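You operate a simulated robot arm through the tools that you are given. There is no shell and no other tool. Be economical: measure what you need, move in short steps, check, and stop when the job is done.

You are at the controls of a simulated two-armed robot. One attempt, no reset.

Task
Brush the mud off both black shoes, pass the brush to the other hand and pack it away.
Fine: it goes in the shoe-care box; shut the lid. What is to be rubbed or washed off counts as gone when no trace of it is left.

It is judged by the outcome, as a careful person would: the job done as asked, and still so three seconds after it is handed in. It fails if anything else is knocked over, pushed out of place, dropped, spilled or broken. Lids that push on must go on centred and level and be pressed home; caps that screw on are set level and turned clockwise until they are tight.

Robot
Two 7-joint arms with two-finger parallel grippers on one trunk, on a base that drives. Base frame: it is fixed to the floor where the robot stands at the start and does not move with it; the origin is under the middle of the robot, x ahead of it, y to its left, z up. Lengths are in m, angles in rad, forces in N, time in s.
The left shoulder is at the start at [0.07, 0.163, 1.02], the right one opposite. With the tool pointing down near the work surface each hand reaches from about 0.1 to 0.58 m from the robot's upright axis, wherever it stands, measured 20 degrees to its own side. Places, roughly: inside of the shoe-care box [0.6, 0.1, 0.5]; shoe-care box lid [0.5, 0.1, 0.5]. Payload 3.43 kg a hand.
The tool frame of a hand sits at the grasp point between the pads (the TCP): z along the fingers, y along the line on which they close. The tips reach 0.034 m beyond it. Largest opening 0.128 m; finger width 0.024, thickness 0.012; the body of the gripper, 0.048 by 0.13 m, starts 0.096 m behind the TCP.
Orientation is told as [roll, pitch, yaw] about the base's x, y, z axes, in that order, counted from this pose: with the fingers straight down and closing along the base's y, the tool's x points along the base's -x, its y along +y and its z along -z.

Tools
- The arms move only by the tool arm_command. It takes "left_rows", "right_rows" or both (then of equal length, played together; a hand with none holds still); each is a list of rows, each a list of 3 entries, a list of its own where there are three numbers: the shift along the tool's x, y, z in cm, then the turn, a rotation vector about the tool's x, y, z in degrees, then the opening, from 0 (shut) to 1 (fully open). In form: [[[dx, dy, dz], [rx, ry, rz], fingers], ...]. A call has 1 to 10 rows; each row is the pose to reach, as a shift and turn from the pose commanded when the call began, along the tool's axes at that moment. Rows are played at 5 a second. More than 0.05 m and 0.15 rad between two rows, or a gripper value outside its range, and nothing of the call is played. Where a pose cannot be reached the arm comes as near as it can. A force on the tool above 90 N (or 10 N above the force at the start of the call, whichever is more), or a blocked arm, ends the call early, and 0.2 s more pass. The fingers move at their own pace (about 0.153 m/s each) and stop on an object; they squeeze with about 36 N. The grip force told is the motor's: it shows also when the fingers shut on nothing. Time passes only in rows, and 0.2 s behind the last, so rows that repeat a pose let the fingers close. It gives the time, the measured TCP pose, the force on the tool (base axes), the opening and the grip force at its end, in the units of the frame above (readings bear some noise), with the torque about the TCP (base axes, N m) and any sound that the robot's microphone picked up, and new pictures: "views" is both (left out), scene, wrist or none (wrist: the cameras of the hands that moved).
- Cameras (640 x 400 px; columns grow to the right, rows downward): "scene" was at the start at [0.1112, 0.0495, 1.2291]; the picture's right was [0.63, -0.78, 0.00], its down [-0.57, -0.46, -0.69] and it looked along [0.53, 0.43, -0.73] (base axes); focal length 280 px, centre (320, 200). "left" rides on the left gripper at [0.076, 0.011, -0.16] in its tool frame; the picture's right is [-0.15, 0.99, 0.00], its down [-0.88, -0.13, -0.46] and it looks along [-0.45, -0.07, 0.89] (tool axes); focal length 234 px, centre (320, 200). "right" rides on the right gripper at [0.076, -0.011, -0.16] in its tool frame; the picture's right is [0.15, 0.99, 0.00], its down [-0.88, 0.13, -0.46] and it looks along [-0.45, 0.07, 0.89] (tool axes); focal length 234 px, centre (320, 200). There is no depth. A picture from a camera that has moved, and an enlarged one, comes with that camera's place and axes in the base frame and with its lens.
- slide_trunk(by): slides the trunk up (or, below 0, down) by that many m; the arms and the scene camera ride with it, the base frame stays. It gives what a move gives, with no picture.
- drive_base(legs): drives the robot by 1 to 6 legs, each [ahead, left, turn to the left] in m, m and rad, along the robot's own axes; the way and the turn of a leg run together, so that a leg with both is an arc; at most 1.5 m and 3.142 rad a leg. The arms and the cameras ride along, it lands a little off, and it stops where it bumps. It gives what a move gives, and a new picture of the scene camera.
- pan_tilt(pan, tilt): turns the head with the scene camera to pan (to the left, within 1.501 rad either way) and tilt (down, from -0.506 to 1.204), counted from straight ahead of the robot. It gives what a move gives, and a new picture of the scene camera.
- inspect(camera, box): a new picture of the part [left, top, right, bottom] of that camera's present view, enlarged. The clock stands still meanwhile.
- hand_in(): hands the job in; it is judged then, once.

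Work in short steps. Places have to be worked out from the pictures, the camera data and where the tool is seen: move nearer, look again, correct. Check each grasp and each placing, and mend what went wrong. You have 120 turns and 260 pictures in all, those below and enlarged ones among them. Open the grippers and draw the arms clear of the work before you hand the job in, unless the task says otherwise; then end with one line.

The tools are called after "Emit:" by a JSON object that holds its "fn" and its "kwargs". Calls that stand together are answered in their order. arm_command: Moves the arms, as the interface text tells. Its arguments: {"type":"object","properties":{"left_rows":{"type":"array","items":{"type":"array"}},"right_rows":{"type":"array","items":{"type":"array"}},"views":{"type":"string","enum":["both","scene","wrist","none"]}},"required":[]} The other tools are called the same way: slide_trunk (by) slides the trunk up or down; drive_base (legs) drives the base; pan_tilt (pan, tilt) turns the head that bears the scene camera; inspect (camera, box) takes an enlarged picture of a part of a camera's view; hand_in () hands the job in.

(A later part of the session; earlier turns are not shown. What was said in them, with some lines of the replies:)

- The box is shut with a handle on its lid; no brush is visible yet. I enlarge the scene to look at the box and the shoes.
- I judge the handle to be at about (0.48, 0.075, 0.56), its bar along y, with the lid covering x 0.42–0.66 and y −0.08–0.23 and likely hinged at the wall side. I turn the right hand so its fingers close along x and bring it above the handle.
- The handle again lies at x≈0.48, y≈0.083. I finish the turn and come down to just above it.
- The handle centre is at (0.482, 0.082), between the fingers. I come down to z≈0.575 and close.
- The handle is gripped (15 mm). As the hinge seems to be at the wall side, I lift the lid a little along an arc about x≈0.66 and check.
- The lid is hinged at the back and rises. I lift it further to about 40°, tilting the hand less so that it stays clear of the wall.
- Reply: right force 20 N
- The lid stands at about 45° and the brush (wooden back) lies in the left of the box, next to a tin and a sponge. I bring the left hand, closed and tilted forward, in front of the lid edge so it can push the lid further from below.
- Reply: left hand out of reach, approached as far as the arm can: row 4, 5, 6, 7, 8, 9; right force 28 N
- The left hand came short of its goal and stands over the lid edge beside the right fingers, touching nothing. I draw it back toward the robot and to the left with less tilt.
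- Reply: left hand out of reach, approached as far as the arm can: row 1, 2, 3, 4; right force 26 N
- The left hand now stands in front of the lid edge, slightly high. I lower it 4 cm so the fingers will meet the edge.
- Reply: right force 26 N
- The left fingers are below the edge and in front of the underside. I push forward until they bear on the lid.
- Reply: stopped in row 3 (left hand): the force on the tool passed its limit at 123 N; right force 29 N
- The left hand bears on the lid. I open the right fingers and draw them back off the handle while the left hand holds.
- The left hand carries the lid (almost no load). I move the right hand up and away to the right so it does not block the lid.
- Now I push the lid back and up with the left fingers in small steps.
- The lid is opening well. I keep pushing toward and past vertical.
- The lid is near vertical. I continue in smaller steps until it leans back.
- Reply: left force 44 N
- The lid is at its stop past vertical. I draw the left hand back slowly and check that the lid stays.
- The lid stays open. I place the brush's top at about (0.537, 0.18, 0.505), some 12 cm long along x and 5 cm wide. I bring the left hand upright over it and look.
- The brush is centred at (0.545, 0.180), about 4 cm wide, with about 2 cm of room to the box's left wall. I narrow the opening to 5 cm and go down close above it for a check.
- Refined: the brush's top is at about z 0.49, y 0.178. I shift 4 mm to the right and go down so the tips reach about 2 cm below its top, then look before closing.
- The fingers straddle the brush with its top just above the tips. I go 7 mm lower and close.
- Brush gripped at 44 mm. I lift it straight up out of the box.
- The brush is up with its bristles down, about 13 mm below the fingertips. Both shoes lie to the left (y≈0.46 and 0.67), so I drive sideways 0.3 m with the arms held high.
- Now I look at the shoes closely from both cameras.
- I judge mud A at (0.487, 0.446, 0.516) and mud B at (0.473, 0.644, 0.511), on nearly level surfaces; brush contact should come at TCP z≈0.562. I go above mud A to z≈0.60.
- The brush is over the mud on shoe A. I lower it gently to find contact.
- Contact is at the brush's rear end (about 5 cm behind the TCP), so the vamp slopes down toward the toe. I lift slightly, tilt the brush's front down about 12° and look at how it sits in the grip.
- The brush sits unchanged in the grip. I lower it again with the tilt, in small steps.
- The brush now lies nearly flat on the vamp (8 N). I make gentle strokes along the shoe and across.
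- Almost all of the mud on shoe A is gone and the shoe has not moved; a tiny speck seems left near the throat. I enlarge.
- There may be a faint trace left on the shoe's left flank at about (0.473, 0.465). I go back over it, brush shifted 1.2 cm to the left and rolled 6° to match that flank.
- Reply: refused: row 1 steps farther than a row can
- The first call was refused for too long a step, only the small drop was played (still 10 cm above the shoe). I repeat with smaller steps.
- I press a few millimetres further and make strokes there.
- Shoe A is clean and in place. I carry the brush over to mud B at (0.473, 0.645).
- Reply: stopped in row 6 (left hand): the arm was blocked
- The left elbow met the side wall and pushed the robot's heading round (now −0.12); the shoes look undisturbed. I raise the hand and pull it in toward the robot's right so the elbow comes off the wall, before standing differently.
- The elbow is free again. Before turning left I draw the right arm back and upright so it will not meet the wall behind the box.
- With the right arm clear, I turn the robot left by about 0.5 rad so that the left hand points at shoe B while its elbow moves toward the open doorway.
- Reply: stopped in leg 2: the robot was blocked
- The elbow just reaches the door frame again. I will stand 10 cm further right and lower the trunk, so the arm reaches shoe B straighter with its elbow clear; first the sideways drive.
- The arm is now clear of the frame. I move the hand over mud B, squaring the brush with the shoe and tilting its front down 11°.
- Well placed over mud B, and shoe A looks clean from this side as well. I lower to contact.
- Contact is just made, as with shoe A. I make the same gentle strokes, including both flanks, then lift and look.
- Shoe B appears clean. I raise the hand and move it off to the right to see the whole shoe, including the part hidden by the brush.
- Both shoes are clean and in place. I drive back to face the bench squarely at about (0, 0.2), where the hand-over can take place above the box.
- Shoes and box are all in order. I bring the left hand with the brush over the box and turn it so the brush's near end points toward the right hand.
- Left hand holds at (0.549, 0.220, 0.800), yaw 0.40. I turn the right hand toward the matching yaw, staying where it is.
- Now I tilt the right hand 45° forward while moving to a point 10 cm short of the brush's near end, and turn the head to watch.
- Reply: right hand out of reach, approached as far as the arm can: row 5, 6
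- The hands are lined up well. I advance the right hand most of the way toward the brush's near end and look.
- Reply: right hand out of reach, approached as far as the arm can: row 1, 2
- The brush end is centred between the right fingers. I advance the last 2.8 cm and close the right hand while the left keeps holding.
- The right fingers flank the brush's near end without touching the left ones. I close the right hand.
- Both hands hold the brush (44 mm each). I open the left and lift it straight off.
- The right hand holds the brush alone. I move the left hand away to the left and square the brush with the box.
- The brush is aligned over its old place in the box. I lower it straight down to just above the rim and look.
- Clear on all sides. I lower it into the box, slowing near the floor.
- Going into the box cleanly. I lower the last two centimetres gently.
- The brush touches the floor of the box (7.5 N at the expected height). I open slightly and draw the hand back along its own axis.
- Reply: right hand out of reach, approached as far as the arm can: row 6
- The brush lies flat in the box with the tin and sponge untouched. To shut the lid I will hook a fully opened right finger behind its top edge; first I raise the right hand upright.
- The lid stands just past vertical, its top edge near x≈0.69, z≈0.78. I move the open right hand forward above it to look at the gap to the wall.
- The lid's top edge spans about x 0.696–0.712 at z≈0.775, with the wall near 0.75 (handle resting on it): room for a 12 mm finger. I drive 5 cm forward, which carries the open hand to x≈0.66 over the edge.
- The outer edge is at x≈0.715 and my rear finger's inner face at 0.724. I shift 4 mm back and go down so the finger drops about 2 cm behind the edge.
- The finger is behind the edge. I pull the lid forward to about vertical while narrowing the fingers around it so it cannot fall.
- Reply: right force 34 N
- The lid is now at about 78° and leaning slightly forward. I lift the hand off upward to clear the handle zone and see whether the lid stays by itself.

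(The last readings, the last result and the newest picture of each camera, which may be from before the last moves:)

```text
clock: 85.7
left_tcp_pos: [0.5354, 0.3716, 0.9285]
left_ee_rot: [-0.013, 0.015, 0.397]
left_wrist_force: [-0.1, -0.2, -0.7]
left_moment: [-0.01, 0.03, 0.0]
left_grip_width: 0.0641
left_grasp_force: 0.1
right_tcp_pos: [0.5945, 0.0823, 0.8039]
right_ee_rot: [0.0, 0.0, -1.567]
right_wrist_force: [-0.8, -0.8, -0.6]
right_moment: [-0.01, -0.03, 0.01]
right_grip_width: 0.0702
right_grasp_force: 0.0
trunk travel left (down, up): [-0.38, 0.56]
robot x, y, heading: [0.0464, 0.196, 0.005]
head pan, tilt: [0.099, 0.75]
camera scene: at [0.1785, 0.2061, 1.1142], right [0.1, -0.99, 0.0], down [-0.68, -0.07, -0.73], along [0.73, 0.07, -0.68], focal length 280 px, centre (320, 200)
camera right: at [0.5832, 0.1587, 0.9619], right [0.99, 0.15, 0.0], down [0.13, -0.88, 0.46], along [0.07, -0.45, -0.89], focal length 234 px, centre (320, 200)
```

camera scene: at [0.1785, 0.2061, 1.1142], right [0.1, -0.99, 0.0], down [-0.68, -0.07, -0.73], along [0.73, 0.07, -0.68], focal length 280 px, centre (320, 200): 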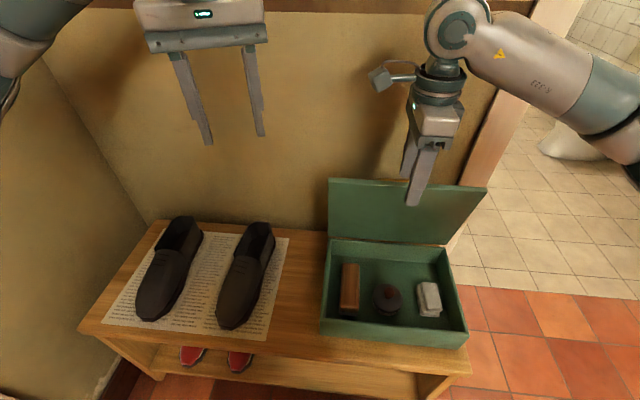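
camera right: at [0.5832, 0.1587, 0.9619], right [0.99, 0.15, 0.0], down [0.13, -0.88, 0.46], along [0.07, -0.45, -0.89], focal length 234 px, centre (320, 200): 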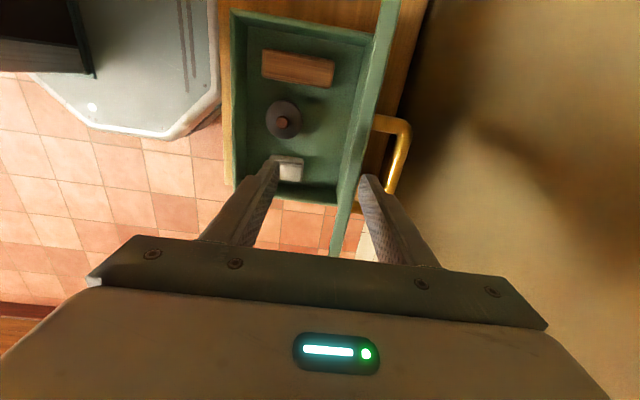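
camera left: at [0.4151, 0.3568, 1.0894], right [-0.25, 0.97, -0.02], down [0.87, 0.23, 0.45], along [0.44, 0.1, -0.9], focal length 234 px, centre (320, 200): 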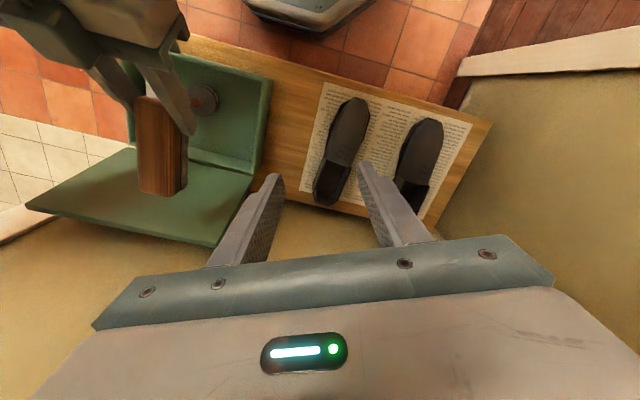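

With no force on the hand, the lid stands by itself at about 78°, so the hinge holds by friction. I shift the open hand to y≈0.175, left of the handle, and lower the rear finger behind the lid.

Emit:
{"fn": "arm_command", "kwargs": {"right_rows": [[[0, 0, -2.5], [0, 0, 0], 0.8], [[3, -0.8, -2.5], [0, 0, 0], 1], [[6, -1.4, -2.5], [0, 0, 0], 1], [[9.3, -1.4, -2.5], [0, 0, 0], 1], [[9.3, -1.4, 1.5], [0, 0, 0], 1], [[9.3, -1.4, 4], [0, 0, 0], 1]]}}

```text
clock: 87.1
left_tcp_pos: [0.5379, 0.3715, 0.9281]
left_ee_rot: [-0.014, 0.015, 0.398]
left_wrist_force: [0.3, -0.9, -0.3]
left_moment: [0.0, -0.02, -0.01]
left_grip_width: 0.0638
left_grasp_force: 0.0
right_tcp_pos: [0.5811, 0.1749, 0.7635]
right_ee_rot: [0.002, 0.001, -1.566]
right_wrist_force: [-0.6, -0.4, 0.3]
right_moment: [0.0, 0.01, 0.02]
right_grip_width: 0.1279
right_grasp_force: 0.1
trunk travel left (down, up): [-0.38, 0.56]
robot x, y, heading: [0.0472, 0.1972, 0.001]
head pan, tilt: [0.099, 0.75]
camera scene: at [0.179, 0.2063, 1.1145], right [0.1, -0.99, 0.0], down [-0.68, -0.07, -0.73], along [0.73, 0.07, -0.68], focal length 280 px, centre (320, 200)
camera right: at [0.5694, 0.2512, 0.9225], right [0.99, 0.15, 0.0], down [0.13, -0.88, 0.46], along [0.07, -0.45, -0.89], focal length 234 px, centre (320, 200)
```

scene: 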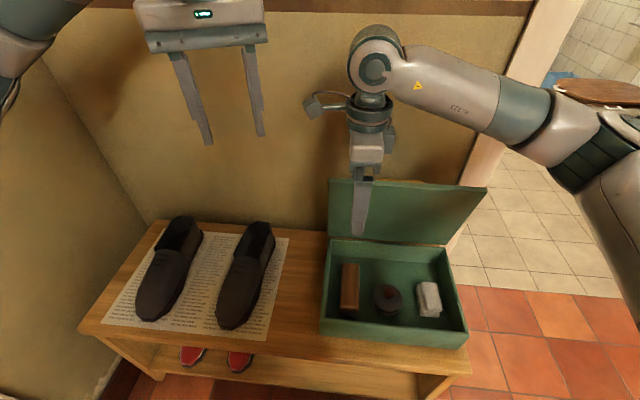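
right: 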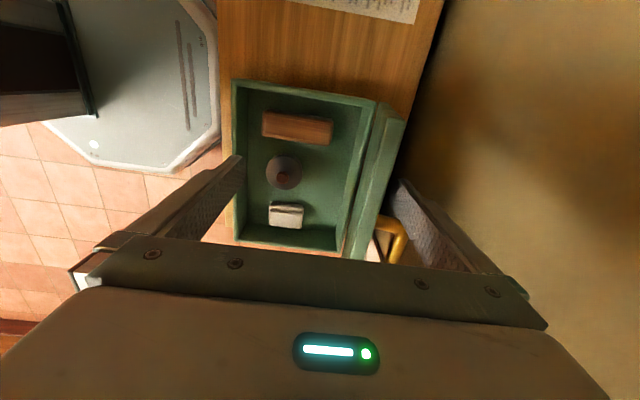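

Now I pull the lid forward and down to about 50°.

Emit:
{"fn": "arm_command", "kwargs": {"right_rows": [[[0, -2, 0], [0, 0, 0], 1], [[0, -4, 0.3], [0, 0, 0], 1], [[0, -6, 0.8], [0, 0, 0], 1], [[0, -8, 1.5], [0, 0, 0], 1], [[0, -10, 2.2], [0, 0, 0], 1], [[0, -12, 3], [0, 0, 0], 1]]}}

```text
clock: 88.5
left_tcp_pos: [0.5357, 0.3718, 0.9275]
left_ee_rot: [-0.014, 0.016, 0.4]
left_wrist_force: [-0.3, 0.0, 0.5]
left_moment: [-0.01, 0.0, 0.0]
left_grip_width: 0.0642
left_grasp_force: 0.1
right_tcp_pos: [0.4607, 0.1751, 0.7325]
right_ee_rot: [-0.001, 0.002, -1.568]
right_wrist_force: [-0.6, 0.8, -0.4]
right_moment: [-0.02, 0.0, 0.0]
right_grip_width: 0.128
right_grasp_force: 0.1
trunk travel left (down, up): [-0.38, 0.56]
robot x, y, heading: [0.0474, 0.2006, 0.012]
head pan, tilt: [0.099, 0.75]
camera scene: at [0.1788, 0.2061, 1.1145], right [0.1, -0.99, 0.0], down [-0.68, -0.07, -0.73], along [0.73, 0.07, -0.68], focal length 280 px, centre (320, 200)
camera right: at [0.4492, 0.2507, 0.8922], right [0.99, 0.15, 0.0], down [0.13, -0.88, 0.45], along [0.07, -0.45, -0.89], focal length 234 px, centre (320, 200)
```

scene: 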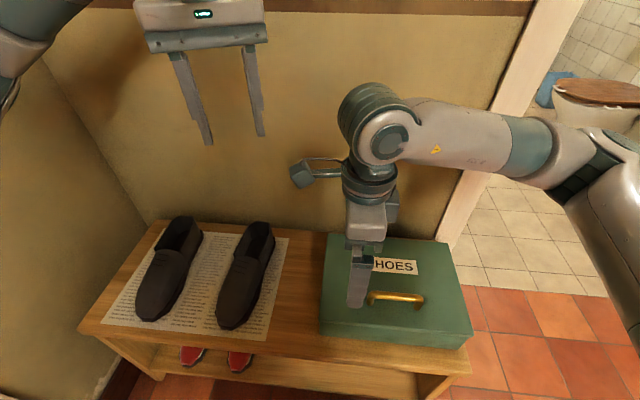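
right: 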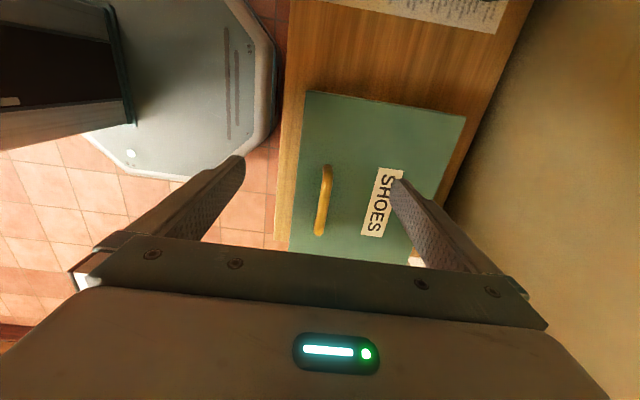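

The lid went on and closed by itself. I check that it sits fully shut and that nothing moved.

Emit:
{"fn": "inspect", "kwargs": {"camera": "scene", "box": [300, 220, 500, 370]}}

Emit:
{"fn": "inspect", "kwargs": {"camera": "right", "box": [260, 60, 500, 260]}}

```text
2.67 times, centred on (400, 295) of scene
camera zoom: at [0.1788, 0.2061, 1.1145], right [0.1, -0.99, 0.0], down [-0.68, -0.07, -0.73], along [0.73, 0.07, -0.68], focal length 745 px, centre (107, -53)
```

zoom: 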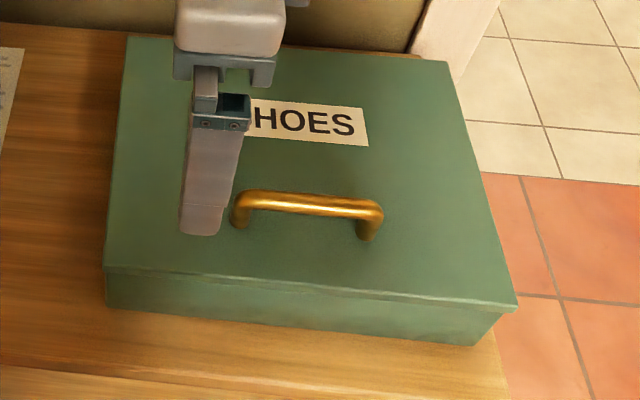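

```text
2.00 times, centred on (380, 160) of right
camera zoom: at [0.4492, 0.2507, 0.8922], right [0.99, 0.15, 0.0], down [0.13, -0.88, 0.45], along [0.07, -0.45, -0.89], focal length 468 px, centre (200, 280)
```

zoom: 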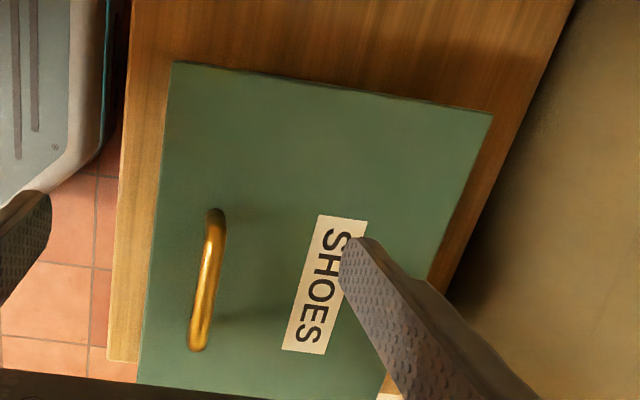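

The lid looks fully shut. I give it a light press near the front with closed fingers to be sure, then withdraw.

Emit:
{"fn": "arm_command", "kwargs": {"right_rows": [[[0.5, -0.5, 4], [0, 0, 0], 0.5], [[0.5, -0.5, 8], [0, 0, 0], 0], [[0.5, -0.5, 12], [0, 0, 0], 0], [[0.5, -0.5, 15], [0, 0, 0], 0], [[0.5, -0.5, 16], [0, 0, 0], 0]], "views": "none"}}

```text
clock: 89.7
left_tcp_pos: [0.5336, 0.3722, 0.93]
left_ee_rot: [-0.016, 0.014, 0.397]
left_wrist_force: [-0.3, 0.7, 0.2]
left_moment: [0.01, -0.02, 0.02]
left_grip_width: 0.0639
left_grasp_force: 0.0
right_tcp_pos: [0.4562, 0.182, 0.5746]
right_ee_rot: [0.006, 0.002, -1.567]
right_wrist_force: [-0.5, -3.0, 18.9]
right_moment: [-0.27, 0.01, 0.08]
right_grip_width: 0.0
right_grasp_force: 33.1
trunk travel left (down, up): [-0.38, 0.56]
robot x, y, heading: [0.0466, 0.1979, -0.0]
head pan, tilt: [0.099, 0.75]
```

The lid bears 19 N firmly at its closed height. I withdraw both hands, open the grippers and take a last look.

Emit:
{"fn": "arm_command", "kwargs": {"right_rows": [[[0, 0, -4], [0, 0, 0], 0], [[0, 0, -8], [0, 0, 0], 0], [[0, 0, -12], [0, 0, 0], 0.5], [[0, 0, -16], [0, 0, 0], 1], [[-4, -2, -20], [0, 0, 0], 1], [[-8, -5, -24], [0, 0, 0], 1], [[-12, -8, -27], [0, 0, 0], 1]], "left_rows": [[[0, 0, 0], [0, 0, 0], 1], [[0, 0, 0], [0, 0, 0], 1], [[0, 0, 0], [0, 0, 0], 1], [[0, 0, 0], [0, 0, 0], 1], [[0, 0, -1], [0, 0, 0], 1], [[0, 0, -2], [0, 0, 0], 1], [[0, 0, -2], [0, 0, 0], 1]]}}

Emit:
{"fn": "inspect", "kwargs": {"camera": "scene", "box": [80, 190, 500, 400]}}

Emit:
{"fn": "inspect", "kwargs": {"camera": "scene", "box": [100, 200, 300, 340]}}

```text
refused: row 5 steps farther than a row can; nothing moved
```

```text
1.52 times, centred on (290, 295) of scene
camera zoom: at [0.1773, 0.2058, 1.1151], right [0.1, -0.99, 0.0], down [-0.68, -0.07, -0.73], along [0.73, 0.07, -0.68], focal length 426 px, centre (366, 55)
```

zoom: 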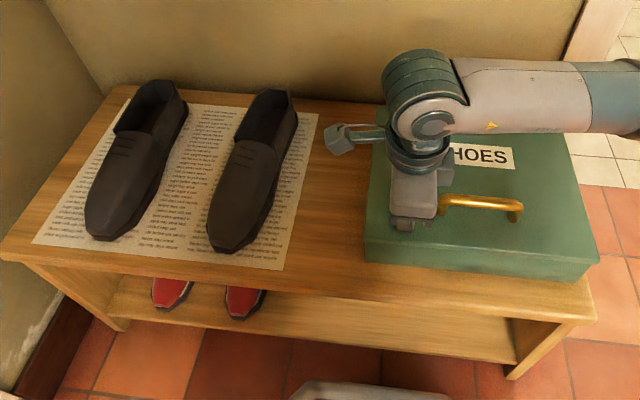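

```text
2.86 times, centred on (200, 270) of scene
camera zoom: at [0.1773, 0.2058, 1.1151], right [0.1, -0.99, 0.0], down [-0.68, -0.07, -0.73], along [0.73, 0.07, -0.68], focal length 799 px, centre (663, 0)
```

zoom: 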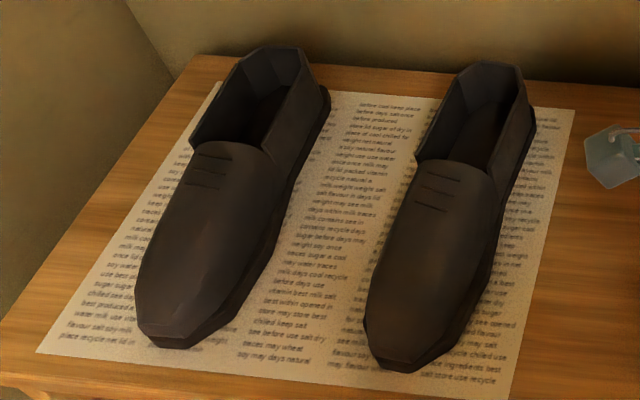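

The shoes are clean and in place. The withdrawal was refused for too long a step, so I repeat it with smaller ones.

Emit:
{"fn": "arm_command", "kwargs": {"right_rows": [[[0, 0, -4], [0, 0, 0], 0], [[0, 0, -8], [0, 0, 0], 0], [[0, 0, -12], [0, 0, 0], 0.5], [[0, 0, -16], [0, 0, 0], 1], [[-2, -1, -19], [0, 0, 0], 1], [[-5, -3, -21], [0, 0, 0], 1], [[-8, -5, -23], [0, 0, 0], 1]], "left_rows": [[[0, 0, 0], [0, 0, 0], 1], [[0, 0, 0], [0, 0, 0], 1], [[0, 0, 0], [0, 0, 0], 1], [[0, 0, 0], [0, 0, 0], 1], [[0, 0, -1], [0, 0, 0], 1], [[0, 0, -2], [0, 0, 0], 1], [[0, 0, -2], [0, 0, 0], 1]], "views": "scene"}}

Emit:
{"fn": "inspect", "kwargs": {"camera": "scene", "box": [300, 220, 500, 370]}}

```text
clock: 91.3
left_tcp_pos: [0.536, 0.3712, 0.9486]
left_ee_rot: [-0.015, 0.013, 0.397]
left_wrist_force: [0.3, -0.7, 0.2]
left_moment: [0.02, -0.03, 0.0]
left_grip_width: 0.128
left_grasp_force: 0.0
right_tcp_pos: [0.4052, 0.1004, 0.8023]
right_ee_rot: [0.001, 0.003, -1.567]
right_wrist_force: [0.1, 0.3, -0.6]
right_moment: [0.03, -0.01, -0.02]
right_grip_width: 0.1279
right_grasp_force: 0.0
trunk travel left (down, up): [-0.38, 0.56]
robot x, y, heading: [0.0457, 0.1997, -0.003]
head pan, tilt: [0.099, 0.75]
camera scene: at [0.1784, 0.2056, 1.1145], right [0.1, -0.99, 0.0], down [-0.68, -0.07, -0.73], along [0.73, 0.07, -0.68], focal length 280 px, centre (320, 200)
```

scene: 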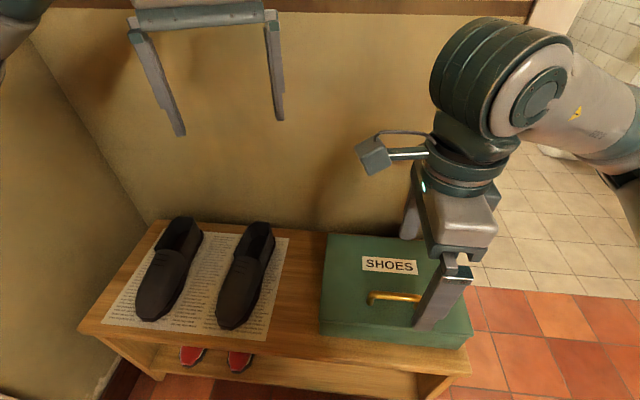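

```text
2.67 times, centred on (400, 295) of scene
camera zoom: at [0.1784, 0.2056, 1.1145], right [0.1, -0.99, 0.0], down [-0.68, -0.07, -0.73], along [0.73, 0.07, -0.68], focal length 745 px, centre (107, -53)
```

zoom: 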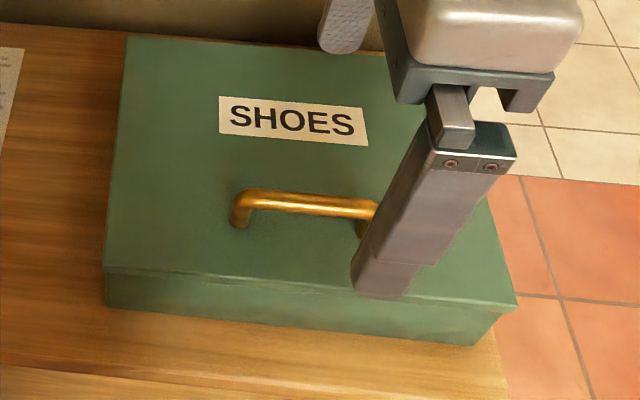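

Everything is in order: both shoes are clean and in place, the brush is in the box, the lid is shut, and both hands are open and clear. I hand the job in.

Emit:
{"fn": "hand_in", "kwargs": {}}

```text
The job is handed in.
```

Both black shoes are brushed clean; I passed the brush from the left hand to the right and packed it in the shoe-care box, and the lid is shut. The lid dropped the last part of its way by itself, and I then pressed it down.
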